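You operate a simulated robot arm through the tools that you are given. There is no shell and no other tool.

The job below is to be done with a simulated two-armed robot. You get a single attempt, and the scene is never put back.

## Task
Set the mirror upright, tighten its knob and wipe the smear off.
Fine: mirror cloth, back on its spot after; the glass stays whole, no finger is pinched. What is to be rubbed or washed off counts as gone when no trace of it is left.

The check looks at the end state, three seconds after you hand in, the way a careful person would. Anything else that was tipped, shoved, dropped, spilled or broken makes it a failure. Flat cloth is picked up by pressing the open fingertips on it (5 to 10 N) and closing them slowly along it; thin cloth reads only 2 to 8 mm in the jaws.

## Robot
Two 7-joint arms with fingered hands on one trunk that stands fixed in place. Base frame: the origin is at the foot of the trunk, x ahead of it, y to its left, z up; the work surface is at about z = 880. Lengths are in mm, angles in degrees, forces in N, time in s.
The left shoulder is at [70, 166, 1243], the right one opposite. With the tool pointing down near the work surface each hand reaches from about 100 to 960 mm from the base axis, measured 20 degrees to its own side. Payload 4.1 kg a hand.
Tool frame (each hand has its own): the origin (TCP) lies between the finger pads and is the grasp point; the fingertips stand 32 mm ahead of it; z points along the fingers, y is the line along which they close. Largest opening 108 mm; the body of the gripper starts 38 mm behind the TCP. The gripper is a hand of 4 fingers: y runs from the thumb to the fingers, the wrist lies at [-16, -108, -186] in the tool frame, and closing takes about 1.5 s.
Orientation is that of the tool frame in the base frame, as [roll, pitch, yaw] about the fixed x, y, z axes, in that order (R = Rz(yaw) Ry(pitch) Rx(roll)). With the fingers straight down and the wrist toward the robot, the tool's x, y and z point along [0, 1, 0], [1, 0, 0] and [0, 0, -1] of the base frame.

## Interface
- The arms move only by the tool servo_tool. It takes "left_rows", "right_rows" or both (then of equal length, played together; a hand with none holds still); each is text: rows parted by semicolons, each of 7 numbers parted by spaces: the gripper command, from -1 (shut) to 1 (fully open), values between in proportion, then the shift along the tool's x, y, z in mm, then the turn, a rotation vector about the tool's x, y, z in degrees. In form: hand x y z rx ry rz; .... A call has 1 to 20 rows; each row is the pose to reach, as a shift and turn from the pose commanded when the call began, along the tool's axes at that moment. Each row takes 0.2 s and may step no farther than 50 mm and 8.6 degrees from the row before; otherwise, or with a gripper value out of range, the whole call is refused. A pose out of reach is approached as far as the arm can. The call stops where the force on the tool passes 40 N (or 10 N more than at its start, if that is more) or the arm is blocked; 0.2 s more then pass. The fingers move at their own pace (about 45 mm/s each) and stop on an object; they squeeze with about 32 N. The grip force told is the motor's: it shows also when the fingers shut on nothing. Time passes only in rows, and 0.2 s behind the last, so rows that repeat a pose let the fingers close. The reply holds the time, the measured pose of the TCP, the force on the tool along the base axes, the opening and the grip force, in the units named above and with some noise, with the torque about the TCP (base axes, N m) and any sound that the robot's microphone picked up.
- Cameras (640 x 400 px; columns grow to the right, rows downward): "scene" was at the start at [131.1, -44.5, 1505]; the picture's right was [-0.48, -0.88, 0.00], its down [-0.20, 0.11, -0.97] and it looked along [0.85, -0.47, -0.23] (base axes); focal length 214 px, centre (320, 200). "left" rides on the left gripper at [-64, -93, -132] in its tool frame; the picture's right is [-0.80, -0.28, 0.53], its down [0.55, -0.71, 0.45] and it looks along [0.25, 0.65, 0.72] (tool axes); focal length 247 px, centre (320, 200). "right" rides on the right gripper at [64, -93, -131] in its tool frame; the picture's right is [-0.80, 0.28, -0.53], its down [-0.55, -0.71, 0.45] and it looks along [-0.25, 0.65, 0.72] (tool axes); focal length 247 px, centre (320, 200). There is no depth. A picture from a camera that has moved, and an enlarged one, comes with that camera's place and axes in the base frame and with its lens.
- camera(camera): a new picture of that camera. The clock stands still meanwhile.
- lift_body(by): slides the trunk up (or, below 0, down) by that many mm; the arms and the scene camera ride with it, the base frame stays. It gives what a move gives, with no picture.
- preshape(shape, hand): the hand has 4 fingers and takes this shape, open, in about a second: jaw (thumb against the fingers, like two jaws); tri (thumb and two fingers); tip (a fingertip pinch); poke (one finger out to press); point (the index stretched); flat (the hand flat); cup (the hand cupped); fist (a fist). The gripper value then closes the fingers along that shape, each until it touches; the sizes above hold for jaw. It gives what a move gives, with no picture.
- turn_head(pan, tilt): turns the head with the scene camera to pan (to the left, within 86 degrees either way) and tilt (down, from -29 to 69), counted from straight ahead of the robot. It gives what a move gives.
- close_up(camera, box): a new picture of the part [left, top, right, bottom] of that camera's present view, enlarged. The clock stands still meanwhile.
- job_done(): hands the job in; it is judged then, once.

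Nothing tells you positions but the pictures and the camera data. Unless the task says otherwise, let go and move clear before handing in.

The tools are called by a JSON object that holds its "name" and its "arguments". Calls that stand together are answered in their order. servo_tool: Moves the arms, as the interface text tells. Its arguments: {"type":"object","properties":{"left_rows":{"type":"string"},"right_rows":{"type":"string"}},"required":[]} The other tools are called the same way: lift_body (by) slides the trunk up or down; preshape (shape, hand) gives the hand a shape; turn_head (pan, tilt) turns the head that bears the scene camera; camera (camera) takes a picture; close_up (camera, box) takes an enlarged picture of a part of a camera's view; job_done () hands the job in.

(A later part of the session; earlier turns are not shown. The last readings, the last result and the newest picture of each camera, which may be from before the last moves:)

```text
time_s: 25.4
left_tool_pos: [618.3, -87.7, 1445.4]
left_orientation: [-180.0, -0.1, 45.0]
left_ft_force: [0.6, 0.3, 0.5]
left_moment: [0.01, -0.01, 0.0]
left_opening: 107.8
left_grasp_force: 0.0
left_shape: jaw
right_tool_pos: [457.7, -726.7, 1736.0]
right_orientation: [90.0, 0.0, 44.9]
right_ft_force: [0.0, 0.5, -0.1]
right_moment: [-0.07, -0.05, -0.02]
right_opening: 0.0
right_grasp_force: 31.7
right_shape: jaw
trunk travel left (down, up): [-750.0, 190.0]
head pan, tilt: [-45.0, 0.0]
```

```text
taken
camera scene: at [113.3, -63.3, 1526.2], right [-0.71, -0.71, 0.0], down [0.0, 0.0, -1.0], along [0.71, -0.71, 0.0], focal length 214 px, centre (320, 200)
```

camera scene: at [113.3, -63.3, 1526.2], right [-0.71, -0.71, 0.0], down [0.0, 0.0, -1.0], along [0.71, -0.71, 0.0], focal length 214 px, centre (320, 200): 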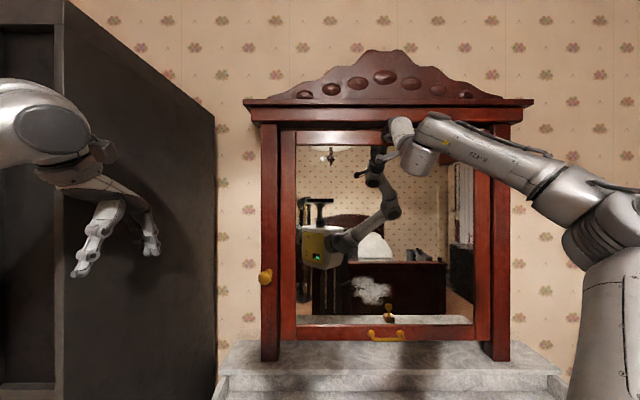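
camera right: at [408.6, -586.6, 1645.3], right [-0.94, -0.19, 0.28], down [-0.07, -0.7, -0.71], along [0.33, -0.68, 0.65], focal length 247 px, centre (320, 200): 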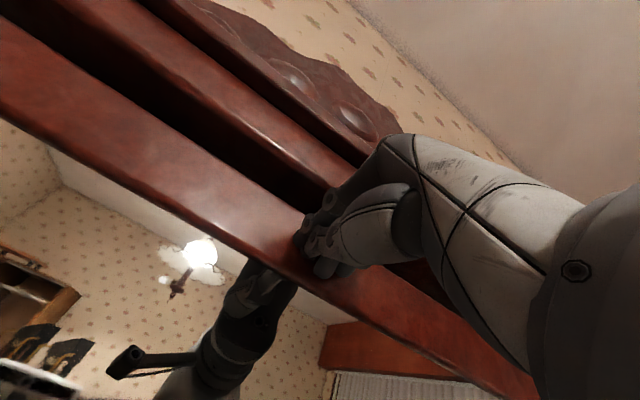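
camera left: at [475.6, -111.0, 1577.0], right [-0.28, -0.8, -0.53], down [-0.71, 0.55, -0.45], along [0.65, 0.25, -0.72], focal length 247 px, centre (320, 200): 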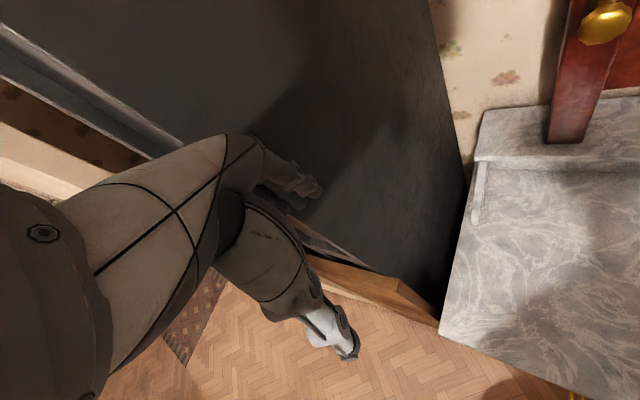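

The smear is clear now at scene pixel (370, 290). I'll rotate the left hand so its fingers point at the mirror with the wrist on the outer (left) side.

{"name": "servo_tool", "arguments": {"left_rows": "1 -11 5 7 -4.95 4.95 4.95;1 -22 10 14 -9.9 9.9 9.9;1 -33 15 21 -14.85 14.85 14.85;1 -44 20 28 -19.8 19.8 19.8;1 -55 25 35 -24.75 24.75 24.75;1 -66 30 42 -29.7 29.7 29.7;1 -77 40 49 -34.65 34.65 34.65;1 -88 50 56 -39.6 39.6 39.6;1 -99 60 63 -44.5 44.5 44.5;1 -110 70 70 -49.4 49.4 49.4;1 -121 80 77 -54.3 54.3 54.3;1 -132 90 84 -59.2 59.2 59.2;1 -143 95 91 -64.1 64.1 64.1;1 -153 100 98 -69 69 69;1 -153 100 100 -69.3 69.3 69.3"}}

{"name": "camera", "arguments": {"camera": "scene"}}

{"name": "camera", "arguments": {"camera": "left"}}

```text
time_s: 28.6
left_tool_pos: [579.5, -267.7, 1344.5]
left_orientation: [11.4, -89.9, 123.5]
left_ft_force: [0.7, -0.2, -0.5]
left_moment: [-0.02, 0.0, 0.01]
left_opening: 107.7
left_grasp_force: 0.1
left_shape: jaw
right_tool_pos: [455.8, -726.4, 1737.6]
right_orientation: [90.0, 0.0, 44.9]
right_ft_force: [-1.0, -0.1, -0.3]
right_moment: [0.01, -0.02, -0.03]
right_opening: 0.0
right_grasp_force: 32.1
right_shape: jaw
trunk travel left (down, up): [-750.0, 190.0]
head pan, tilt: [-45.0, 0.0]
```

```text
taken
camera scene: at [112.9, -63.0, 1526.3], right [-0.71, -0.71, 0.0], down [0.0, 0.0, -1.0], along [0.71, -0.71, 0.0], focal length 214 px, centre (320, 200)
```

scene: 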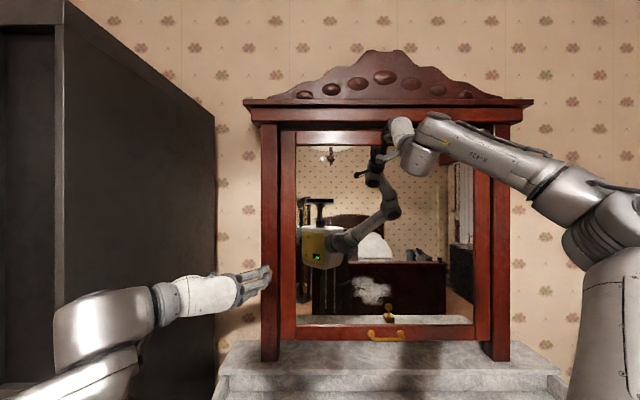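

```text
taken
camera left: at [553.0, -108.1, 1280.8], right [0.58, -0.18, -0.8], down [0.81, 0.18, 0.55], along [0.05, -0.97, 0.25], focal length 247 px, centre (320, 200)
```

left: 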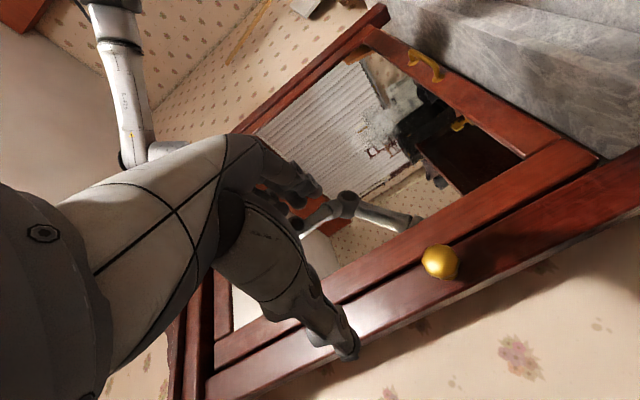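

Triangulating again with the left camera gives the knob at u≈805, v≈-210, z≈1279. I'll line up in front of it with the hand pre-rolled by -60° so there is room for a clockwise turn.

{"name": "servo_tool", "arguments": {"left_rows": "1 -10 2 10 0 0 -8;1 -20 4 20 0 0 -16;1 -30 6 40 0 0 -24;1 -40 8 60 0 0 -32;1 -50 10 80 0 0 -40;1 -60 10.5 100 0 0 -48;1 -65.5 10.5 110 0 0 -56;1 -65.5 10.5 120 0 0 -60;1 -65.5 10.5 120 0 0 -60"}}

{"name": "camera", "arguments": {"camera": "scene"}}

{"name": "camera", "arguments": {"camera": "left"}}

```text
time_s: 30.6
left_tool_pos: [657.7, -357.2, 1279.0]
left_orientation: [89.9, -30.0, 45.3]
left_ft_force: [0.3, 0.4, -0.3]
left_moment: [0.01, -0.02, 0.04]
left_opening: 107.8
left_grasp_force: 0.0
left_shape: jaw
right_tool_pos: [456.9, -726.5, 1737.6]
right_orientation: [90.0, 0.0, 45.0]
right_ft_force: [0.1, 0.5, -0.5]
right_moment: [0.03, -0.04, -0.02]
right_opening: 0.0
right_grasp_force: 31.8
right_shape: jaw
trunk travel left (down, up): [-750.0, 190.0]
head pan, tilt: [-45.0, 0.0]
```

```text
taken
camera scene: at [113.2, -62.8, 1526.3], right [-0.71, -0.71, 0.0], down [0.0, 0.0, -1.0], along [0.71, -0.71, 0.0], focal length 214 px, centre (320, 200)
```

scene: 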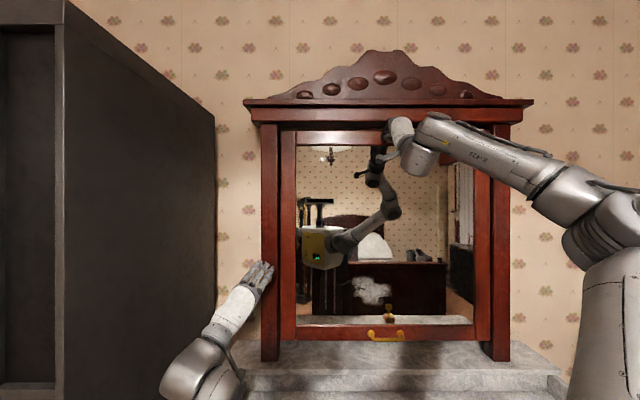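

```text
taken
camera left: at [557.9, -271.7, 1167.5], right [-0.01, -0.77, -0.64], down [0.9, 0.27, -0.34], along [0.43, -0.58, 0.69], focal length 247 px, centre (320, 200)
```

left: 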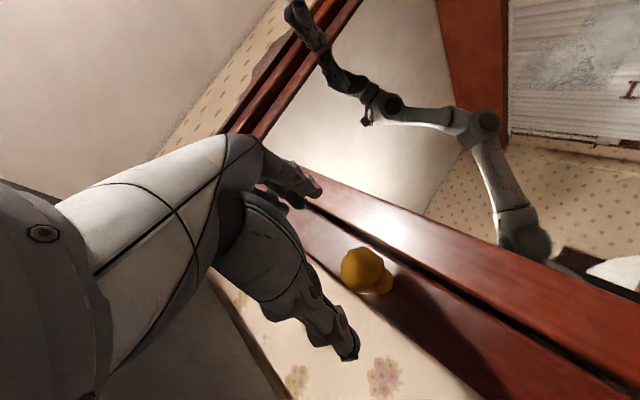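

The hand is aligned in front of the knob and can reach at the -60° roll. I'll move in around the knob with the jaws open.

{"name": "servo_tool", "arguments": {"left_rows": "1 -1.7 2.1 20 0 0 0;1 -1.7 2.1 40 0 0 0;1 -1.7 2.1 55 0 0 0;1 -1.7 2.1 65 0 0 0;1 -1.7 2.1 75 0 0 0;1 -1.7 2.1 75 0 0 0"}}

{"name": "camera", "arguments": {"camera": "left"}}

{"name": "close_up", "arguments": {"camera": "scene", "box": [200, 220, 320, 310]}}

```text
time_s: 32.0
left_tool_pos: [709.2, -410.6, 1283.4]
left_orientation: [90.0, -30.0, 45.0]
left_ft_force: [0.7, 0.8, 0.5]
left_moment: [0.0, -0.04, 0.0]
left_opening: 107.8
left_grasp_force: 0.0
left_shape: jaw
right_tool_pos: [456.9, -726.8, 1737.0]
right_orientation: [90.0, 0.0, 45.0]
right_ft_force: [-0.4, 1.0, 0.1]
right_moment: [-0.01, 0.01, -0.01]
right_opening: 0.4
right_grasp_force: 32.0
right_shape: jaw
trunk travel left (down, up): [-750.0, 190.0]
head pan, tilt: [-45.0, 0.0]
```

```text
taken
camera left: at [609.8, -325.7, 1169.5], right [-0.01, -0.77, -0.64], down [0.9, 0.27, -0.34], along [0.43, -0.58, 0.69], focal length 247 px, centre (320, 200)
```

left: 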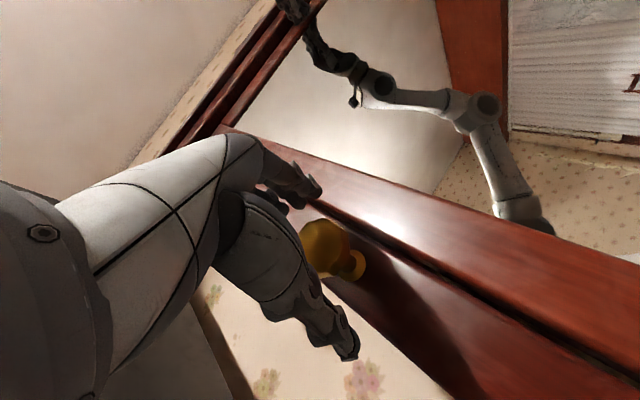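

```text
4.44 times, centred on (260, 265) of scene
camera zoom: at [113.1, -62.8, 1526.3], right [-0.71, -0.71, 0.0], down [0.0, 0.0, -1.0], along [0.71, -0.71, 0.0], focal length 953 px, centre (587, -89)
```

zoom: 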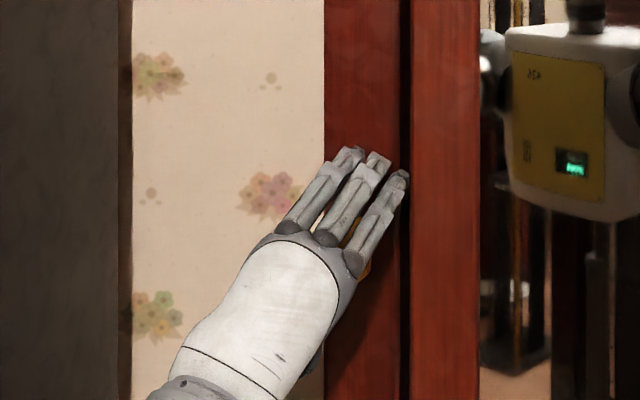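

The knob sits between the thumb and the fingers. I'll make a small centring correction and then close.

{"name": "servo_tool", "arguments": {"left_rows": "1 -1.5 -2.6 5 0 0 0;1 -1.5 -2.6 5 0 0 0;-1 -1.5 -2.6 5 0 0 0;-1 -1.5 -2.6 5 0 0 0;-1 -1.5 -2.6 5 0 0 0;-1 -1.5 -2.6 5 0 0 0;-1 -1.5 -2.6 5 0 0 0;-1 -1.5 -2.6 5 0 0 0;-1 -1.5 -2.6 5 0 0 0;-1 -1.5 -2.6 5 0 0 0"}}

{"name": "camera", "arguments": {"camera": "left"}}

```text
time_s: 34.2
left_tool_pos: [717.3, -411.7, 1278.5]
left_orientation: [90.0, -30.1, 45.4]
left_ft_force: [8.9, -3.1, 5.1]
left_moment: [-0.08, 0.0, 0.13]
left_opening: 29.9
left_grasp_force: 31.5
left_shape: jaw
right_tool_pos: [458.9, -727.7, 1737.7]
right_orientation: [90.1, 0.0, 45.1]
right_ft_force: [-0.8, 1.2, 0.0]
right_moment: [0.03, -0.02, -0.04]
right_opening: 0.0
right_grasp_force: 31.6
right_shape: jaw
trunk travel left (down, up): [-750.0, 190.0]
head pan, tilt: [-45.0, 0.0]
```

```text
taken
camera left: at [617.8, -326.4, 1167.0], right [-0.01, -0.76, -0.64], down [0.9, 0.28, -0.34], along [0.43, -0.58, 0.69], focal length 247 px, centre (320, 200)
```

left: 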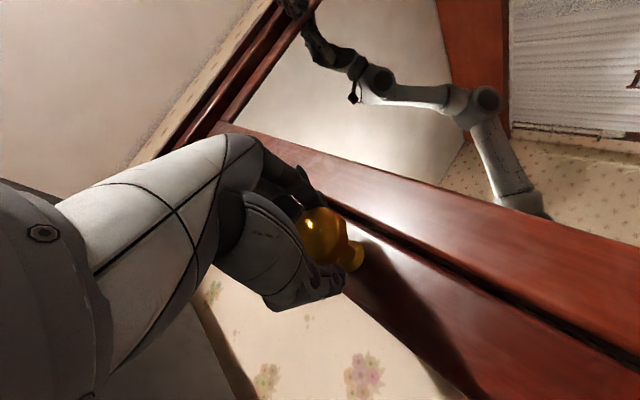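

The knob is gripped at a 30 mm opening. I'll turn it clockwise (positive about the tool's forward axis) and watch the torque.

{"name": "servo_tool", "arguments": {"left_rows": "-1 0 0 0 0 0 8;-1 0 0 0 0 0 16;-1 0 0 0 0 0 24;-1 0 0 0 0 0 32;-1 0 0 0 0 0 40"}}

{"name": "camera", "arguments": {"camera": "left"}}

{"name": "camera", "arguments": {"camera": "scene"}}

```text
time_s: 34.9
left_tool_pos: [717.2, -411.7, 1280.7]
left_orientation: [89.7, -46.2, 45.7]
left_ft_force: [20.8, 5.2, 17.1]
left_moment: [-0.29, -0.13, 0.43]
left_opening: 29.4
left_grasp_force: 31.2
left_shape: jaw
right_tool_pos: [457.6, -726.2, 1737.4]
right_orientation: [90.0, 0.0, 44.8]
right_ft_force: [0.5, -0.1, 0.7]
right_moment: [-0.02, 0.01, 0.02]
right_opening: 0.1
right_grasp_force: 32.5
right_shape: jaw
trunk travel left (down, up): [-750.0, 190.0]
head pan, tilt: [-45.0, 0.0]
stopped in row 3 (left hand): the force on the tool passed its limit at 42 N (the readings are from after the stop); the commanded pose is now the measured one
```

```text
taken
camera left: at [639.5, -304.8, 1169.3], right [0.14, -0.62, -0.77], down [0.94, 0.32, -0.09], along [0.3, -0.71, 0.63], focal length 247 px, centre (320, 200)
```

left: 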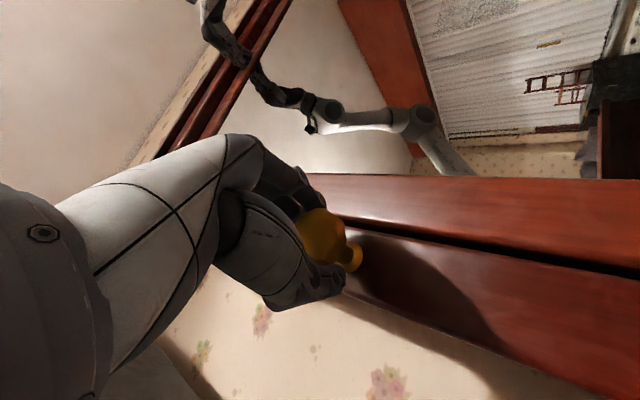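

```text
taken
camera scene: at [114.6, -61.7, 1526.1], right [-0.71, -0.71, 0.0], down [0.0, 0.0, -1.0], along [0.71, -0.71, 0.0], focal length 214 px, centre (320, 200)
```

scene: 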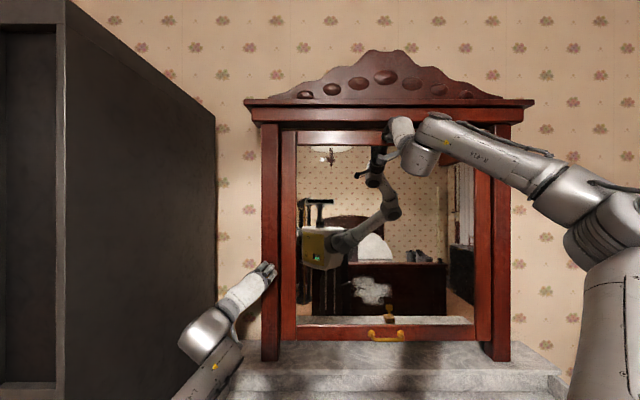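

The turn works but sideways force built up, so the hand isn't centred on the knob's axis. I'll release, measure the offset, and re-grip on centre.

{"name": "servo_tool", "arguments": {"left_rows": "1 0 0 0 0 0 0;1 0 0 0 0 0 0;1 0 0 0 0 0 0;1 0 0 0 0 0 0;1 0 0 0 0 0 0;1 0 0 0 0 0 0"}}

{"name": "close_up", "arguments": {"camera": "left", "box": [230, 150, 430, 350]}}

{"name": "close_up", "arguments": {"camera": "scene", "box": [230, 250, 300, 300]}}

```text
time_s: 36.3
left_tool_pos: [712.6, -416.1, 1279.1]
left_orientation: [89.8, -46.3, 45.4]
left_ft_force: [-0.3, 0.3, -0.1]
left_moment: [0.01, 0.01, 0.0]
left_opening: 107.6
left_grasp_force: 0.0
left_shape: jaw
right_tool_pos: [458.2, -727.2, 1738.2]
right_orientation: [90.0, 0.0, 44.8]
right_ft_force: [0.6, 0.4, -0.3]
right_moment: [-0.02, 0.02, -0.01]
right_opening: 0.2
right_grasp_force: 31.5
right_shape: jaw
trunk travel left (down, up): [-750.0, 190.0]
head pan, tilt: [-45.0, 0.0]
```

```text
2.00 times, centred on (330, 250) of left
camera zoom: at [636.5, -307.4, 1168.6], right [0.13, -0.62, -0.77], down [0.94, 0.31, -0.09], along [0.3, -0.72, 0.63], focal length 494 px, centre (300, 100)
```

zoom: 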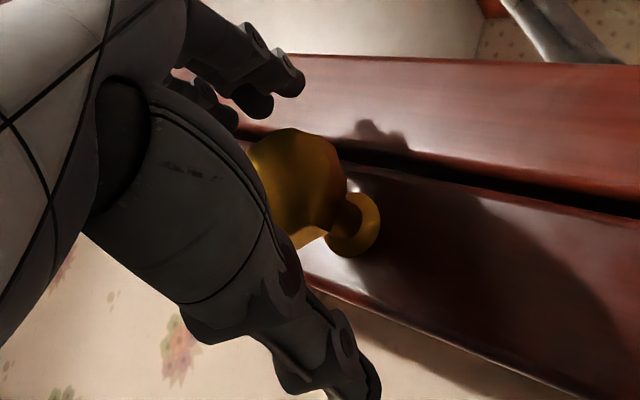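

```text
8.00 times, centred on (265, 275) of scene
camera zoom: at [113.7, -62.5, 1526.2], right [-0.71, -0.71, 0.0], down [0.0, 0.0, -1.0], along [0.71, -0.71, 0.0], focal length 1716 px, centre (760, -400)
```

zoom: 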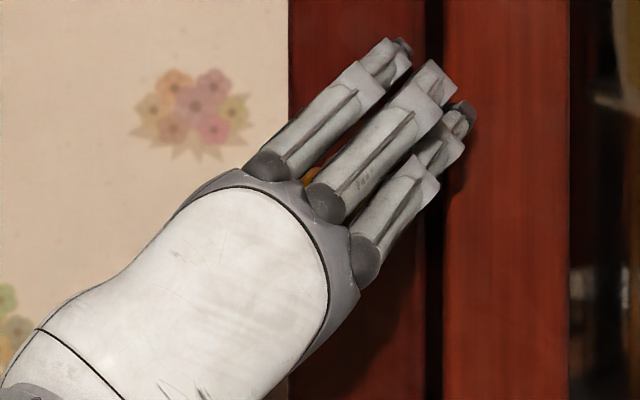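

The free TCP sits on the knob axis (v≈-210, z≈1278), but when closed the fingers centre an object a few mm off the TCP. I'll re-grip with that offset built in and rotate about the knob's true axis.

{"name": "servo_tool", "arguments": {"left_rows": "1 0.1 -2 2 0 0 -8;1 0.2 -4 3 0 0 -16;1 0.3 -5.5 4 0 0 -24;1 0.4 -6.7 5 0 0 -31;1 0.4 -6.7 5 0 0 -31"}}

{"name": "close_up", "arguments": {"camera": "left", "box": [230, 150, 430, 350]}}

```text
time_s: 37.5
left_tool_pos: [730.9, -405.2, 1277.7]
left_orientation: [89.7, -15.7, 46.2]
left_ft_force: [0.3, 0.0, 0.3]
left_moment: [-0.01, 0.02, 0.02]
left_opening: 107.6
left_grasp_force: 0.1
left_shape: jaw
right_tool_pos: [456.0, -727.1, 1736.3]
right_orientation: [90.0, 0.0, 44.8]
right_ft_force: [0.3, 0.1, -0.4]
right_moment: [0.03, -0.02, 0.0]
right_opening: 0.0
right_grasp_force: 31.6
right_shape: jaw
trunk travel left (down, up): [-750.0, 190.0]
head pan, tilt: [-45.0, 0.0]
```

```text
2.00 times, centred on (330, 250) of left
camera zoom: at [611.0, -341.7, 1171.7], right [-0.09, -0.87, -0.48], down [0.82, 0.21, -0.53], along [0.56, -0.45, 0.7], focal length 494 px, centre (300, 100)
```

zoom: 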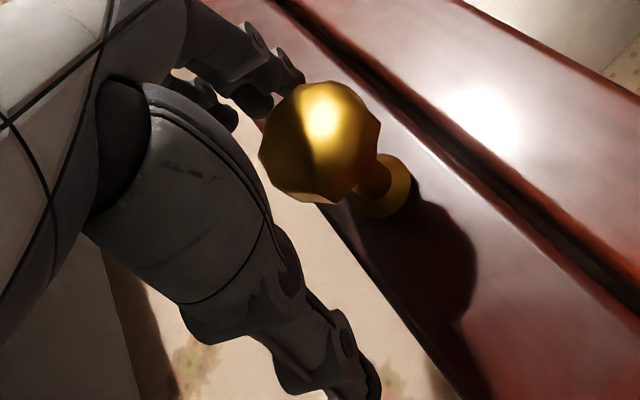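

The measured TCP (v≈-230) isn't where I commanded it. I'll let it settle and read the pose again.

{"name": "servo_tool", "arguments": {"left_rows": "1 0 0 0 0 0 0;1 0 0 0 0 0 0;1 0 0 0 0 0 0"}}

{"name": "close_up", "arguments": {"camera": "left", "box": [230, 150, 430, 350]}}

```text
time_s: 38.3
left_tool_pos: [731.1, -404.2, 1276.6]
left_orientation: [89.9, -15.8, 46.1]
left_ft_force: [1.1, -0.1, -0.7]
left_moment: [0.01, 0.01, -0.02]
left_opening: 107.6
left_grasp_force: 0.1
left_shape: jaw
right_tool_pos: [455.5, -727.8, 1737.9]
right_orientation: [89.9, 0.1, 45.1]
right_ft_force: [0.2, -0.1, -0.9]
right_moment: [0.02, 0.03, 0.0]
right_opening: 0.1
right_grasp_force: 31.3
right_shape: jaw
trunk travel left (down, up): [-750.0, 190.0]
head pan, tilt: [-45.0, 0.0]
```

```text
2.00 times, centred on (330, 250) of left
camera zoom: at [610.9, -341.3, 1169.2], right [-0.09, -0.87, -0.49], down [0.82, 0.21, -0.53], along [0.56, -0.45, 0.69], focal length 494 px, centre (300, 100)
```

zoom: 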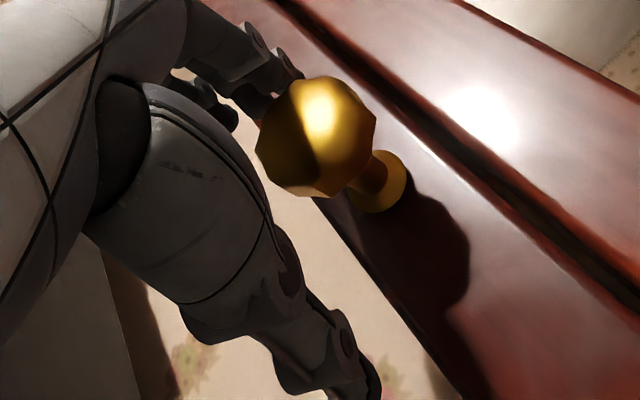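

The knob axis checks out again at v≈-209, z≈1277. I'll shift the hand to the offset grip position and verify.

{"name": "servo_tool", "arguments": {"left_rows": "1 -8 1.3 0 -0.2 -0.5 0;1 -15.9 2.6 0 -0.3 -1 0;1 -15.9 2.6 0 -0.3 -1 0;1 -15.9 2.6 0 -0.3 -1 0"}}

{"name": "close_up", "arguments": {"camera": "left", "box": [230, 150, 430, 350]}}

```text
time_s: 39.3
left_tool_pos: [718.6, -417.0, 1275.8]
left_orientation: [89.7, -15.7, 45.1]
left_ft_force: [-0.1, -0.9, 0.1]
left_moment: [-0.01, -0.01, -0.04]
left_opening: 107.8
left_grasp_force: 0.0
left_shape: jaw
right_tool_pos: [456.7, -726.8, 1738.0]
right_orientation: [90.0, 0.0, 44.9]
right_ft_force: [-0.4, -0.6, -0.3]
right_moment: [0.0, 0.01, 0.0]
right_opening: 0.0
right_grasp_force: 32.1
right_shape: jaw
trunk travel left (down, up): [-750.0, 190.0]
head pan, tilt: [-45.0, 0.0]
```

```text
2.00 times, centred on (330, 250) of left
camera zoom: at [600.6, -351.5, 1169.3], right [-0.11, -0.87, -0.49], down [0.83, 0.19, -0.53], along [0.55, -0.46, 0.7], focal length 494 px, centre (300, 100)
```

zoom: 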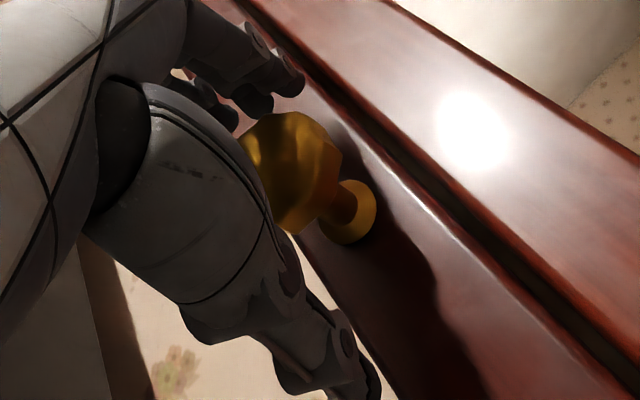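

The hand is now at v≈-213, z≈1276 as intended. Closing on the knob.

{"name": "servo_tool", "arguments": {"left_rows": "-1 0 0 0 0 0 0;-1 0 0 0 0 0 0;-1 0 0 0 0 0 0;-1 0 0 0 0 0 0;-1 0 0 0 0 0 0;-1 0 0 0 0 0 0;-1 0 0 0 0 0 0;-1 0 0 0 0 0 0"}}

{"name": "close_up", "arguments": {"camera": "left", "box": [230, 150, 430, 350]}}

```text
time_s: 41.1
left_tool_pos: [720.9, -418.8, 1273.2]
left_orientation: [89.9, -15.7, 45.2]
left_ft_force: [3.5, -4.1, -8.4]
left_moment: [0.22, 0.14, 0.0]
left_opening: 28.0
left_grasp_force: 31.9
left_shape: jaw
right_tool_pos: [458.9, -729.9, 1734.9]
right_orientation: [90.1, 0.0, 44.9]
right_ft_force: [-0.5, 1.7, -0.2]
right_moment: [0.01, -0.02, -0.02]
right_opening: 0.2
right_grasp_force: 31.8
right_shape: jaw
trunk travel left (down, up): [-750.0, 190.0]
head pan, tilt: [-45.0, 0.0]
```

```text
2.00 times, centred on (330, 250) of left
camera zoom: at [602.6, -352.7, 1167.1], right [-0.11, -0.87, -0.49], down [0.82, 0.19, -0.53], along [0.55, -0.46, 0.69], focal length 494 px, centre (300, 100)
```

zoom: 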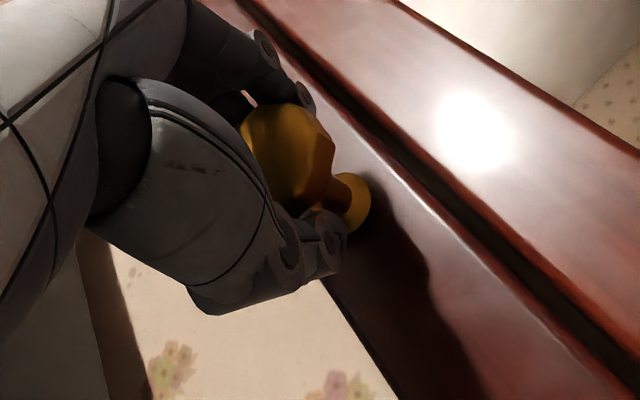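

The grip is good with moderate residual force. Now I'll turn clockwise about the knob's own axis.

{"name": "servo_tool", "arguments": {"left_rows": "-1 0.7 -0.5 0 0 0 8;-1 1.4 0.2 0 0 0 16;-1 1.9 0.9 0 0 0 24;-1 2.4 1.7 0 0 0 32;-1 2.7 2.5 0 0 0 40;-1 2.9 3.4 0 0 0 48"}}

{"name": "close_up", "arguments": {"camera": "left", "box": [230, 150, 430, 350]}}

```text
time_s: 42.2
left_tool_pos: [709.9, -433.0, 1265.2]
left_orientation: [91.1, -49.5, 43.0]
left_ft_force: [-1.8, -14.2, -23.9]
left_moment: [-0.08, 0.24, -0.13]
left_opening: 20.6
left_grasp_force: 32.4
left_shape: jaw
right_tool_pos: [465.0, -730.8, 1733.0]
right_orientation: [90.3, 0.0, 45.1]
right_ft_force: [0.2, 0.2, -0.2]
right_moment: [-0.01, -0.03, -0.04]
right_opening: 0.0
right_grasp_force: 32.1
right_shape: jaw
trunk travel left (down, up): [-750.0, 190.0]
head pan, tilt: [-45.0, 0.0]
stopped in row 5 (left hand): the force on the tool passed its limit at 44 N (the readings are from after the stop); the commanded pose is now the measured one
```

```text
2.00 times, centred on (330, 250) of left
camera zoom: at [638.5, -317.4, 1158.0], right [0.14, -0.59, -0.8], down [0.95, 0.29, -0.05], along [0.26, -0.75, 0.6], focal length 494 px, centre (300, 100)
```

zoom: 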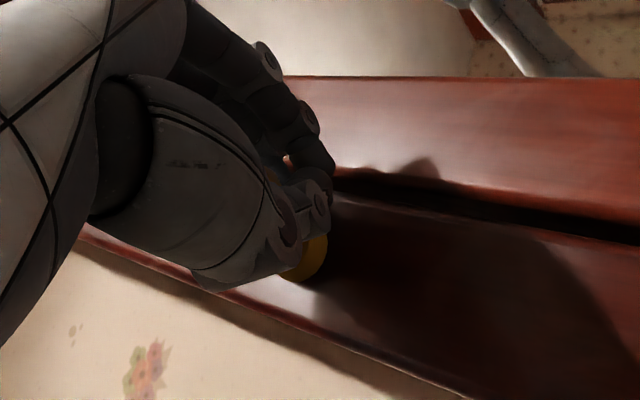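

The grip slipped off the knob head and forces rose. I'll release and look at the mirror and the hand before trying again.

{"name": "servo_tool", "arguments": {"left_rows": "1 0 0 0 0 0 0;1 0 0 0 0 0 0;1 0 0 0 0 0 0;1 0 0 0 0 0 0;1 0 0 0 0 0 0;1 0 0 0 0 0 0;1 0 0 0 0 0 0"}}

{"name": "close_up", "arguments": {"camera": "left", "box": [230, 150, 430, 350]}}

{"name": "camera", "arguments": {"camera": "scene"}}

{"name": "close_up", "arguments": {"camera": "scene", "box": [460, 170, 520, 210]}}

{"name": "close_up", "arguments": {"camera": "scene", "box": [460, 300, 520, 340]}}

```text
time_s: 43.8
left_tool_pos: [706.2, -429.3, 1272.7]
left_orientation: [90.4, -49.5, 43.3]
left_ft_force: [0.3, -0.1, 0.3]
left_moment: [-0.02, -0.02, 0.0]
left_opening: 107.6
left_grasp_force: 0.1
left_shape: jaw
right_tool_pos: [456.4, -726.3, 1739.0]
right_orientation: [90.0, -0.1, 45.0]
right_ft_force: [0.5, 0.0, 0.6]
right_moment: [-0.01, -0.01, 0.03]
right_opening: 0.1
right_grasp_force: 32.0
right_shape: jaw
trunk travel left (down, up): [-750.0, 190.0]
head pan, tilt: [-45.0, 0.0]
```

```text
2.00 times, centred on (330, 250) of left
camera zoom: at [635.4, -314.3, 1163.6], right [0.15, -0.59, -0.79], down [0.95, 0.29, -0.04], along [0.26, -0.75, 0.61], focal length 494 px, centre (300, 100)
```

zoom: 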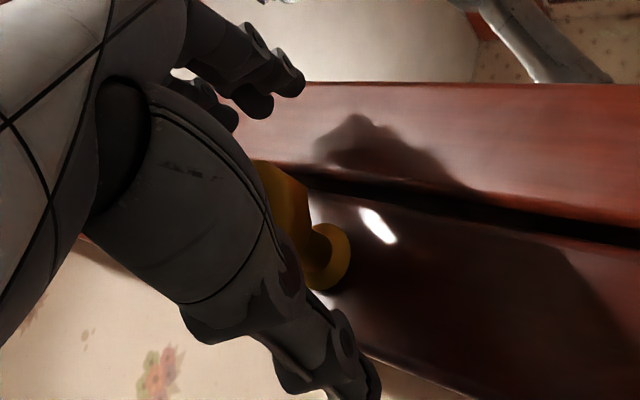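

```text
taken
camera scene: at [112.6, -62.8, 1526.3], right [-0.71, -0.71, 0.0], down [0.0, 0.0, -1.0], along [0.71, -0.71, 0.0], focal length 214 px, centre (320, 200)
```

scene: 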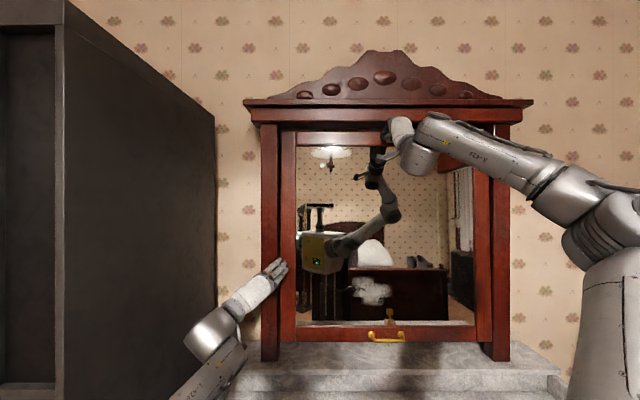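

```text
10.00 times, centred on (490, 190) of scene
camera zoom: at [112.6, -62.8, 1526.3], right [-0.71, -0.71, 0.0], down [0.0, 0.0, -1.0], along [0.71, -0.71, 0.0], focal length 2145 px, centre (-1380, 300)
```

zoom: 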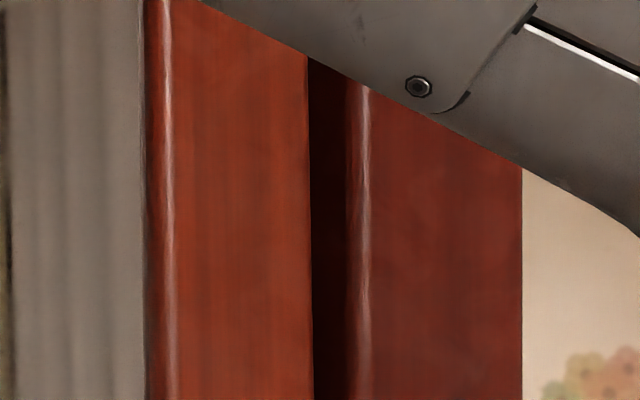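

```text
10.00 times, centred on (490, 320) of scene
camera zoom: at [112.6, -62.8, 1526.3], right [-0.71, -0.71, 0.0], down [0.0, 0.0, -1.0], along [0.71, -0.71, 0.0], focal length 2145 px, centre (-1380, -1000)
```

zoom: 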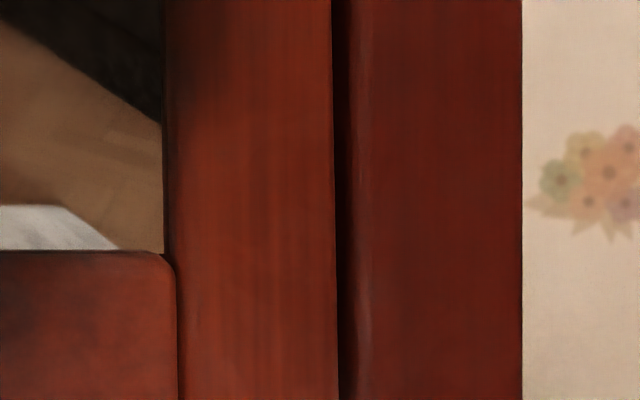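

The mirror now leans back about 1.4°, because the load on the left arm shifted the right hand forward. It does hold its position by friction. I'll pull both hands back, switch the left hand to the tripod shape for the knob, and correct the tilt before the final tightening.

{"name": "servo_tool", "arguments": {"left_rows": "1 0 0 -20 0 0 0;1 0 0 -40 0.5 0.5 0;1 0 0 -60 1.3 1.1 0;1 0 0 -80 1.3 1.1 0;1 0 0 -80 1.3 1.1 0", "right_rows": "-1 0 0 -15 0 0 0;-1 0 0 -30 0 0 0;-1 0 0 -45 0 0 0;-1 0 0 -60 0 0 0;-1 0 0 -60 0 0 0"}}

{"name": "preshape", "arguments": {"shape": "tri", "hand": "left"}}

{"name": "camera", "arguments": {"camera": "left"}}

{"name": "camera", "arguments": {"camera": "scene"}}

```text
time_s: 45.0
left_tool_pos: [651.8, -372.0, 1271.5]
left_orientation: [90.5, -49.5, 45.1]
left_ft_force: [0.1, -0.3, -0.2]
left_moment: [-0.02, 0.01, -0.02]
left_opening: 107.6
left_grasp_force: 0.0
left_shape: jaw
right_tool_pos: [415.5, -684.6, 1737.5]
right_orientation: [90.0, 0.0, 45.0]
right_ft_force: [0.8, -0.4, -0.2]
right_moment: [-0.04, 0.0, 0.03]
right_opening: 0.0
right_grasp_force: 32.1
right_shape: jaw
trunk travel left (down, up): [-750.0, 190.0]
head pan, tilt: [-45.0, 0.0]
```

```text
time_s: 45.9
left_tool_pos: [652.1, -371.4, 1273.1]
left_orientation: [90.4, -49.5, 45.1]
left_ft_force: [0.0, 0.1, 1.3]
left_moment: [0.02, 0.02, 0.02]
left_opening: 107.7
left_grasp_force: 0.1
left_shape: tri
right_tool_pos: [415.7, -683.8, 1737.8]
right_orientation: [90.0, -0.1, 45.1]
right_ft_force: [-0.1, -1.0, -0.6]
right_moment: [-0.01, 0.03, 0.01]
right_opening: 0.0
right_grasp_force: 32.1
right_shape: jaw
trunk travel left (down, up): [-750.0, 190.0]
head pan, tilt: [-45.0, 0.0]
```

```text
taken
camera left: at [577.5, -258.9, 1163.2], right [0.16, -0.59, -0.79], down [0.95, 0.32, -0.04], along [0.28, -0.74, 0.61], focal length 247 px, centre (320, 200)
```

left: 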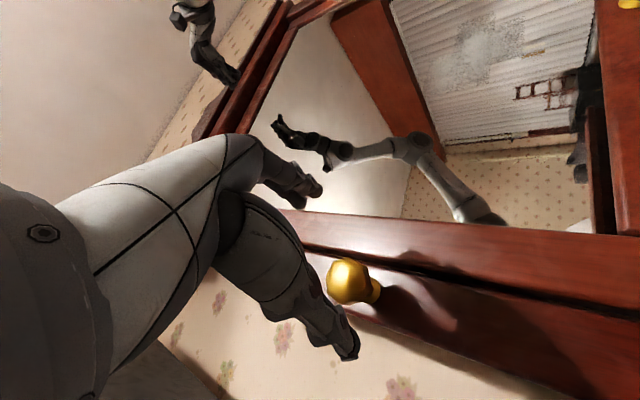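

```text
taken
camera scene: at [112.9, -62.8, 1526.3], right [-0.71, -0.71, 0.0], down [0.0, 0.0, -1.0], along [0.71, -0.71, 0.0], focal length 214 px, centre (320, 200)
```

scene: 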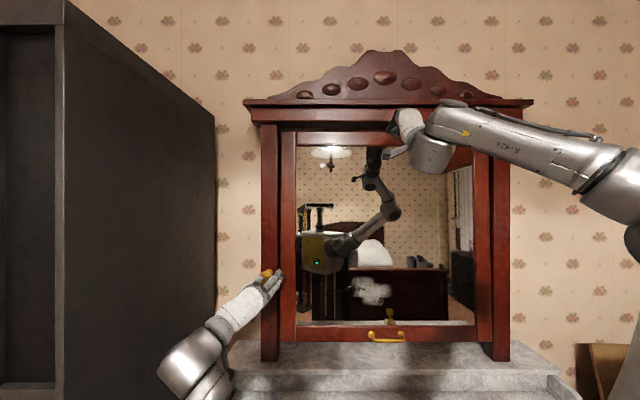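

The mirror holds with the right hand off it. I'll close the tripod in free air to see where its fingertips meet relative to the TCP.

{"name": "servo_tool", "arguments": {"left_rows": "-0.3 0 0 0 0 0 0;-0.3 0 0 0 0 0 0;-0.3 0 0 0 0 0 0;-0.3 0 0 0 0 0 0;-0.3 0 0 0 0 0 0;-0.3 0 0 0 0 0 0"}}

{"name": "close_up", "arguments": {"camera": "left", "box": [230, 150, 430, 350]}}

{"name": "close_up", "arguments": {"camera": "scene", "box": [180, 230, 300, 330]}}

```text
time_s: 47.3
left_tool_pos: [650.3, -372.4, 1271.4]
left_orientation: [90.2, -49.5, 45.4]
left_ft_force: [0.1, -0.8, -0.7]
left_moment: [0.0, -0.03, -0.04]
left_opening: 38.1
left_grasp_force: 0.0
left_shape: tri
right_tool_pos: [416.0, -684.5, 1736.5]
right_orientation: [90.0, -0.2, 45.0]
right_ft_force: [0.7, 0.2, 0.0]
right_moment: [-0.03, 0.0, 0.02]
right_opening: 0.1
right_grasp_force: 32.1
right_shape: jaw
trunk travel left (down, up): [-750.0, 190.0]
head pan, tilt: [-45.0, 0.0]
```

```text
2.00 times, centred on (330, 250) of left
camera zoom: at [577.6, -259.1, 1163.0], right [0.16, -0.59, -0.79], down [0.95, 0.32, -0.04], along [0.28, -0.74, 0.61], focal length 494 px, centre (300, 100)
```

zoom: 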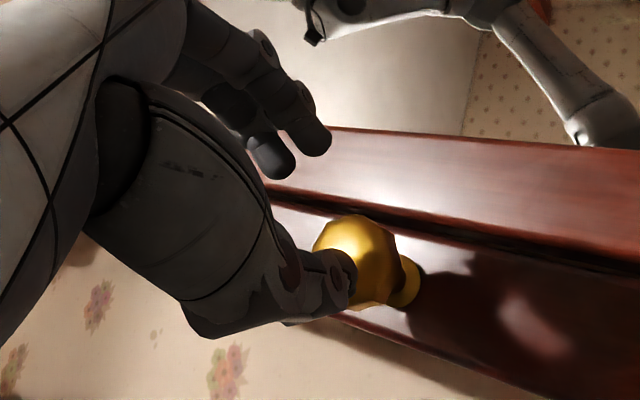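

```text
4.00 times, centred on (240, 280) of scene
camera zoom: at [113.0, -63.2, 1526.3], right [-0.71, -0.71, 0.0], down [0.0, 0.0, -1.0], along [0.71, -0.71, 0.0], focal length 858 px, centre (640, -120)
```

zoom: 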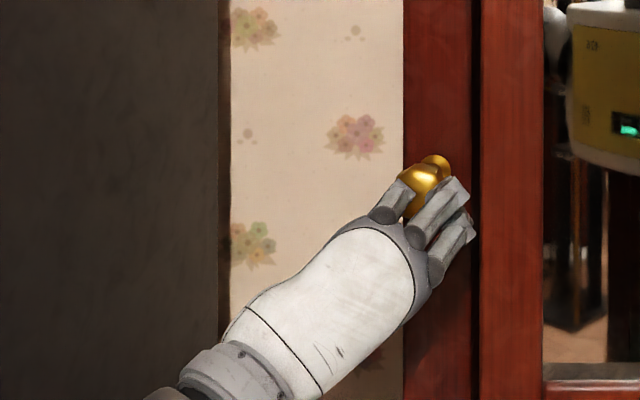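

The fingertips meet about 25–32 mm ahead of the TCP and on its axis, so my earlier grips were too deep. I'll re-align on the knob axis with a -75° roll, staying back for now.

{"name": "servo_tool", "arguments": {"left_rows": "1 3 -1.5 0 0 0 -8;1 6 -3 0 0 0 -16;1 9 -4.5 0 0 0 -24;1 12.6 -6.1 0 0 0 -32;1 12.6 -6.1 0 0 0 -34.5;1 12.6 -6.1 0 0 0 -34.5;1 12.6 -6.1 0 0 0 -34.5"}}

{"name": "close_up", "arguments": {"camera": "left", "box": [230, 150, 430, 350]}}

```text
time_s: 49.1
left_tool_pos: [696.5, -329.4, 1268.5]
left_orientation: [89.7, -20.4, 48.9]
left_ft_force: [-0.4, 0.3, -0.3]
left_moment: [0.0, -0.03, 0.0]
left_opening: 107.9
left_grasp_force: 0.0
left_shape: tri
left hand out of reach, approached as far as the arm can: row 5
right_tool_pos: [413.6, -685.3, 1737.5]
right_orientation: [90.0, -0.2, 45.1]
right_ft_force: [-0.2, -0.5, 0.9]
right_moment: [0.0, 0.02, 0.03]
right_opening: 0.0
right_grasp_force: 32.2
right_shape: jaw
trunk travel left (down, up): [-750.0, 190.0]
head pan, tilt: [-45.0, 0.0]
stopped in row 7 (left hand): the arm was blocked; the commanded pose is now the measured one
```

```text
2.00 times, centred on (330, 250) of left
camera zoom: at [580.0, -264.5, 1159.1], right [-0.03, -0.84, -0.54], down [0.84, 0.28, -0.47], along [0.54, -0.47, 0.7], focal length 494 px, centre (300, 100)
```

zoom: 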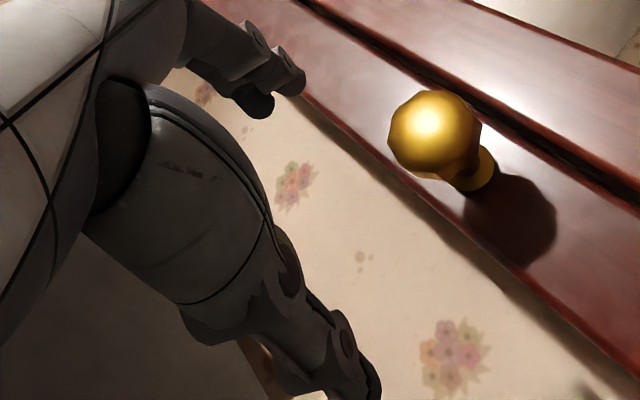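

The wrist is at its limit around -60° roll, which explains the earlier position errors. I'll check the arm isn't touching anything, then return to a milder roll.

{"name": "turn_head", "arguments": {"pan": -35, "tilt": 35}}

{"name": "camera", "arguments": {"camera": "scene"}}

```text
time_s: 50.1
left_tool_pos: [695.1, -330.4, 1268.1]
left_orientation: [89.7, -20.3, 48.9]
left_ft_force: [0.2, 0.7, -0.1]
left_moment: [0.02, 0.0, -0.01]
left_opening: 107.6
left_grasp_force: 0.1
left_shape: tri
right_tool_pos: [415.3, -685.1, 1738.5]
right_orientation: [90.0, -0.1, 45.1]
right_ft_force: [-0.3, 0.2, -0.7]
right_moment: [0.04, 0.01, -0.05]
right_opening: 0.0
right_grasp_force: 32.0
right_shape: jaw
trunk travel left (down, up): [-750.0, 190.0]
head pan, tilt: [-35.0, 35.0]
```

```text
taken
camera scene: at [121.4, -50.1, 1470.2], right [-0.57, -0.82, 0.0], down [-0.47, 0.33, -0.82], along [0.67, -0.47, -0.57], focal length 214 px, centre (320, 200)
```

scene: 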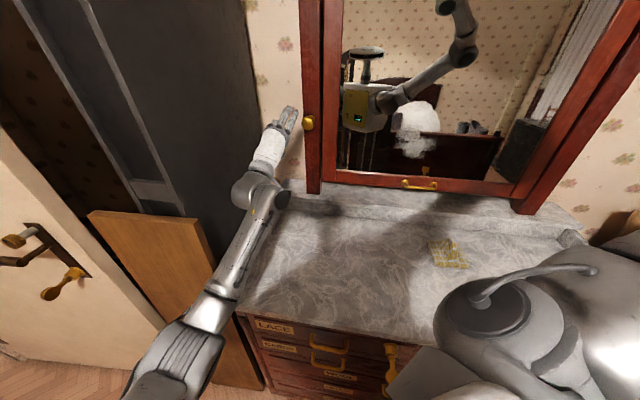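

The left forearm runs low over the table's corner at that roll, so I'll avoid it. I'll roll the hand the other way, where the elbow rides higher, and see how far clockwise it can go.

{"name": "servo_tool", "arguments": {"left_rows": "1 -4 3 0 0 0 8;1 -8 6 0 0 0 16;1 -13 9 0 0 0 24;1 -18 12 0 0 0 32;1 -23 15 0 0 0 40;1 -28 18 0 0 0 48;1 -34 21 0 0 0 56;1 -40 24 0 0 0 64;1 -42.8 25.5 0 0 0 70;1 -42.8 25.5 0 0 0 70"}}

{"name": "camera", "arguments": {"camera": "scene"}}

```text
time_s: 52.3
left_tool_pos: [662.6, -368.3, 1279.1]
left_orientation: [-45.2, -89.6, -176.2]
left_ft_force: [0.4, 0.2, -0.4]
left_moment: [0.01, 0.0, 0.0]
left_opening: 107.8
left_grasp_force: 0.0
left_shape: tri
right_tool_pos: [416.1, -684.7, 1736.8]
right_orientation: [90.0, 0.1, 44.9]
right_ft_force: [-0.3, -0.2, 0.7]
right_moment: [0.0, 0.02, 0.02]
right_opening: 0.0
right_grasp_force: 31.8
right_shape: jaw
trunk travel left (down, up): [-750.0, 190.0]
head pan, tilt: [-35.0, 35.0]
```

```text
taken
camera scene: at [121.8, -49.8, 1470.1], right [-0.57, -0.82, 0.0], down [-0.47, 0.33, -0.82], along [0.67, -0.47, -0.57], focal length 214 px, centre (320, 200)
```

scene: 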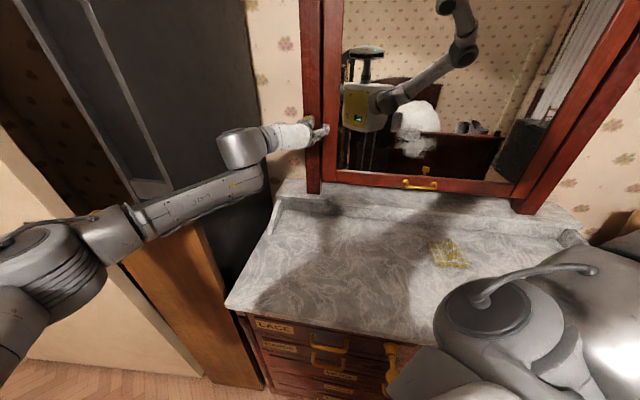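

At zero roll the arm rides well clear. I'll test rolling on to +64° in free space.

{"name": "servo_tool", "arguments": {"left_rows": "1 0 0 0 0 0 8;1 0 0 0 0 0 16;1 0 0 0 0 0 24;1 0 0 0 0 0 32;1 0 0 0 0 0 40;1 0 0 0 0 0 48;1 0 0 0 0 0 56;1 0 0 0 0 0 64;1 0 0 0 0 0 64"}}

{"name": "camera", "arguments": {"camera": "scene"}}

{"name": "camera", "arguments": {"camera": "left"}}

```text
time_s: 54.3
left_tool_pos: [663.5, -367.7, 1277.0]
left_orientation: [-89.7, -25.7, -131.6]
left_ft_force: [-0.6, 0.9, -0.1]
left_moment: [0.0, 0.05, -0.01]
left_opening: 107.8
left_grasp_force: 0.1
left_shape: tri
right_tool_pos: [415.7, -682.7, 1737.7]
right_orientation: [90.0, 0.0, 45.0]
right_ft_force: [0.2, 0.3, 0.5]
right_moment: [0.02, -0.03, 0.02]
right_opening: 0.1
right_grasp_force: 32.2
right_shape: jaw
trunk travel left (down, up): [-750.0, 190.0]
head pan, tilt: [-35.0, 35.0]
```

```text
taken
camera scene: at [122.1, -49.6, 1470.1], right [-0.57, -0.82, 0.0], down [-0.47, 0.33, -0.82], along [0.67, -0.47, -0.57], focal length 214 px, centre (320, 200)
```

scene: 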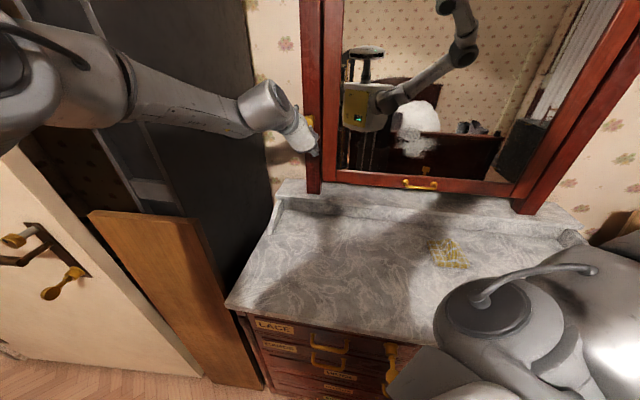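

```text
taken
camera left: at [629.8, -207.2, 1332.6], right [0.96, 0.28, -0.09], down [0.21, -0.43, 0.88], along [0.2, -0.86, -0.47], focal length 247 px, centre (320, 200)
```

left: 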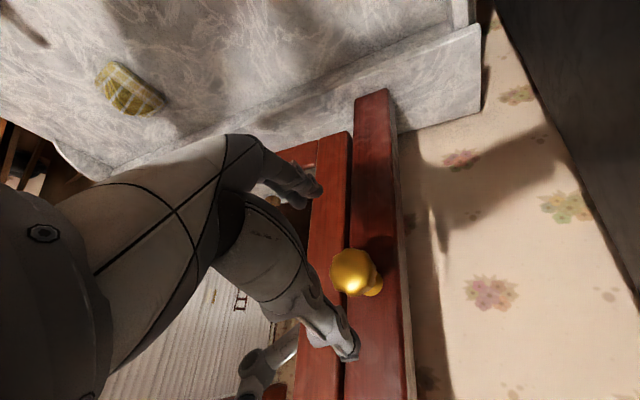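

Reach at +64° is exact. I'll fix a small 3° pointing error, test further to about +96°, then come back to the start of the stroke.

{"name": "servo_tool", "arguments": {"left_rows": "1 0 0 0 -1.5 3.1 0;1 0 0 0 -1.5 3.1 0"}}

{"name": "servo_tool", "arguments": {"left_rows": "1 0 0 0 0 0 8;1 0 0 0 0 0 16;1 0 0 0 0 0 24;1 0 0 0 0 0 32;1 0 0 0 0 0 32"}}

{"name": "servo_tool", "arguments": {"left_rows": "1 0 0 0 0 0 -8;1 0 0 0 0 0 -16;1 0 0 0 0 0 -24;1 0 0 0 0 0 -32;1 0 0 0 0 0 -40;1 0 0 0 0 0 -48;1 0 0 0 0 0 -56;1 0 0 0 0 0 -64;1 0 0 0 0 0 -72;1 0 0 0 0 0 -80;1 0 0 0 0 0 -88;1 0 0 0 0 0 -96;1 0 0 0 0 0 -104;1 0 0 0 0 0 -112;1 0 0 0 0 0 -120;1 0 0 0 0 0 -128;1 0 0 0 0 0 -136;1 0 0 0 0 0 -136"}}

{"name": "camera", "arguments": {"camera": "scene"}}

{"name": "camera", "arguments": {"camera": "left"}}

```text
time_s: 54.9
left_tool_pos: [663.0, -366.8, 1279.2]
left_orientation: [-89.8, -25.9, -134.9]
left_ft_force: [-0.1, 0.4, 0.1]
left_moment: [0.0, -0.02, -0.01]
left_opening: 107.6
left_grasp_force: 0.0
left_shape: tri
right_tool_pos: [415.7, -683.9, 1737.8]
right_orientation: [90.0, -0.1, 44.9]
right_ft_force: [0.2, 0.3, 0.6]
right_moment: [0.01, 0.0, 0.03]
right_opening: 0.0
right_grasp_force: 32.4
right_shape: jaw
trunk travel left (down, up): [-750.0, 190.0]
head pan, tilt: [-35.0, 35.0]
```

```text
time_s: 56.0
left_tool_pos: [739.4, -280.1, 1316.7]
left_orientation: [-86.9, -1.0, -127.0]
left_ft_force: [0.0, 0.2, 1.0]
left_moment: [0.02, -0.02, 0.01]
left_opening: 107.8
left_grasp_force: 0.1
left_shape: tri
right_tool_pos: [413.8, -684.8, 1737.1]
right_orientation: [90.0, 0.0, 45.1]
right_ft_force: [0.2, -0.6, -0.4]
right_moment: [0.0, -0.01, 0.02]
right_opening: 0.0
right_grasp_force: 32.2
right_shape: jaw
trunk travel left (down, up): [-750.0, 190.0]
head pan, tilt: [-35.0, 35.0]
stopped in row 5 (left hand): the arm was blocked; the commanded pose is now the measured one
```

```text
time_s: 59.8
left_tool_pos: [736.6, -284.3, 1316.5]
left_orientation: [86.0, -42.9, 55.7]
left_ft_force: [0.0, 1.1, -0.3]
left_moment: [0.0, 0.01, 0.01]
left_opening: 107.7
left_grasp_force: 0.0
left_shape: tri
right_tool_pos: [415.8, -684.2, 1738.1]
right_orientation: [90.0, 0.0, 45.1]
right_ft_force: [0.4, -0.2, -0.2]
right_moment: [0.03, -0.01, 0.0]
right_opening: 0.0
right_grasp_force: 32.0
right_shape: jaw
trunk travel left (down, up): [-750.0, 190.0]
head pan, tilt: [-35.0, 35.0]
```

```text
taken
camera scene: at [121.7, -49.6, 1470.1], right [-0.57, -0.82, 0.0], down [-0.47, 0.33, -0.82], along [0.67, -0.47, -0.57], focal length 214 px, centre (320, 200)
```

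scene: 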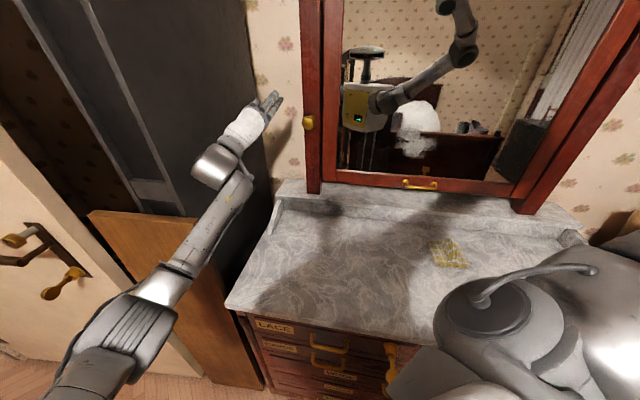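

```text
taken
camera left: at [647.5, -195.3, 1197.7], right [0.22, -0.65, -0.72], down [0.9, 0.43, -0.12], along [0.39, -0.62, 0.68], focal length 247 px, centre (320, 200)
```

left: 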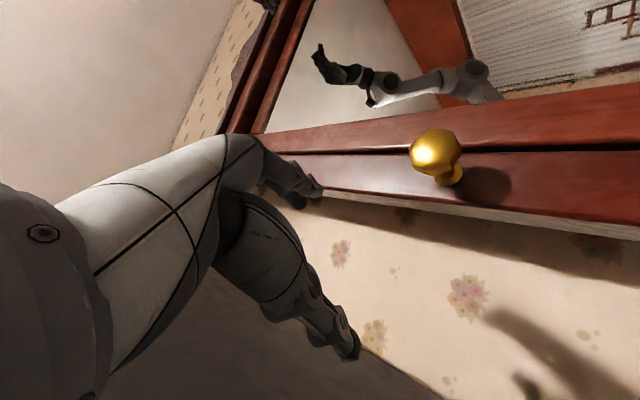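

The usable roll range is about -45° to +64°. I'll correct the pointing and bring the hand back in front of the knob at about -45°, standing off.

{"name": "servo_tool", "arguments": {"left_rows": "1 -27 12 -1 -0.8 -2 0;1 -54 24 -2 -1.6 -3.9 0;1 -81 36 -3 -2.5 -5.9 0;1 -108.6 47.4 -4.6 -3.3 -7.8 0;1 -108.6 47.4 -4.6 -3.3 -7.8 0;1 -108.6 47.4 -4.6 -3.3 -7.8 0"}}

{"name": "camera", "arguments": {"camera": "left"}}

```text
time_s: 61.1
left_tool_pos: [670.3, -371.9, 1274.7]
left_orientation: [90.1, -43.4, 44.9]
left_ft_force: [-0.3, 0.1, 0.0]
left_moment: [-0.01, 0.02, -0.01]
left_opening: 107.8
left_grasp_force: 0.1
left_shape: tri
right_tool_pos: [414.9, -683.8, 1737.2]
right_orientation: [90.0, -0.1, 45.0]
right_ft_force: [0.2, 0.3, -0.3]
right_moment: [0.0, 0.02, 0.0]
right_opening: 0.0
right_grasp_force: 31.9
right_shape: jaw
trunk travel left (down, up): [-750.0, 190.0]
head pan, tilt: [-35.0, 35.0]
```

```text
taken
camera left: at [588.5, -266.3, 1164.6], right [0.1, -0.65, -0.75], down [0.94, 0.31, -0.14], along [0.32, -0.7, 0.64], focal length 247 px, centre (320, 200)
```

left: 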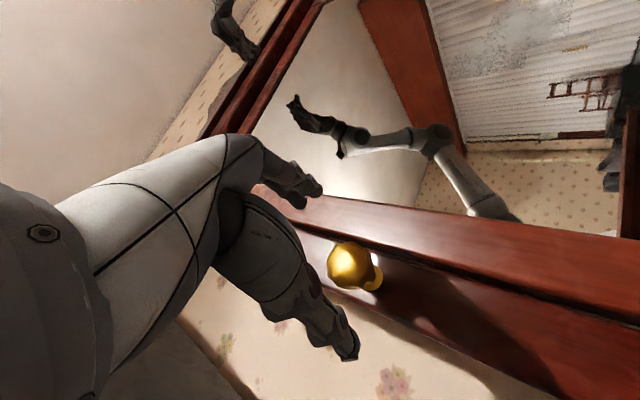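

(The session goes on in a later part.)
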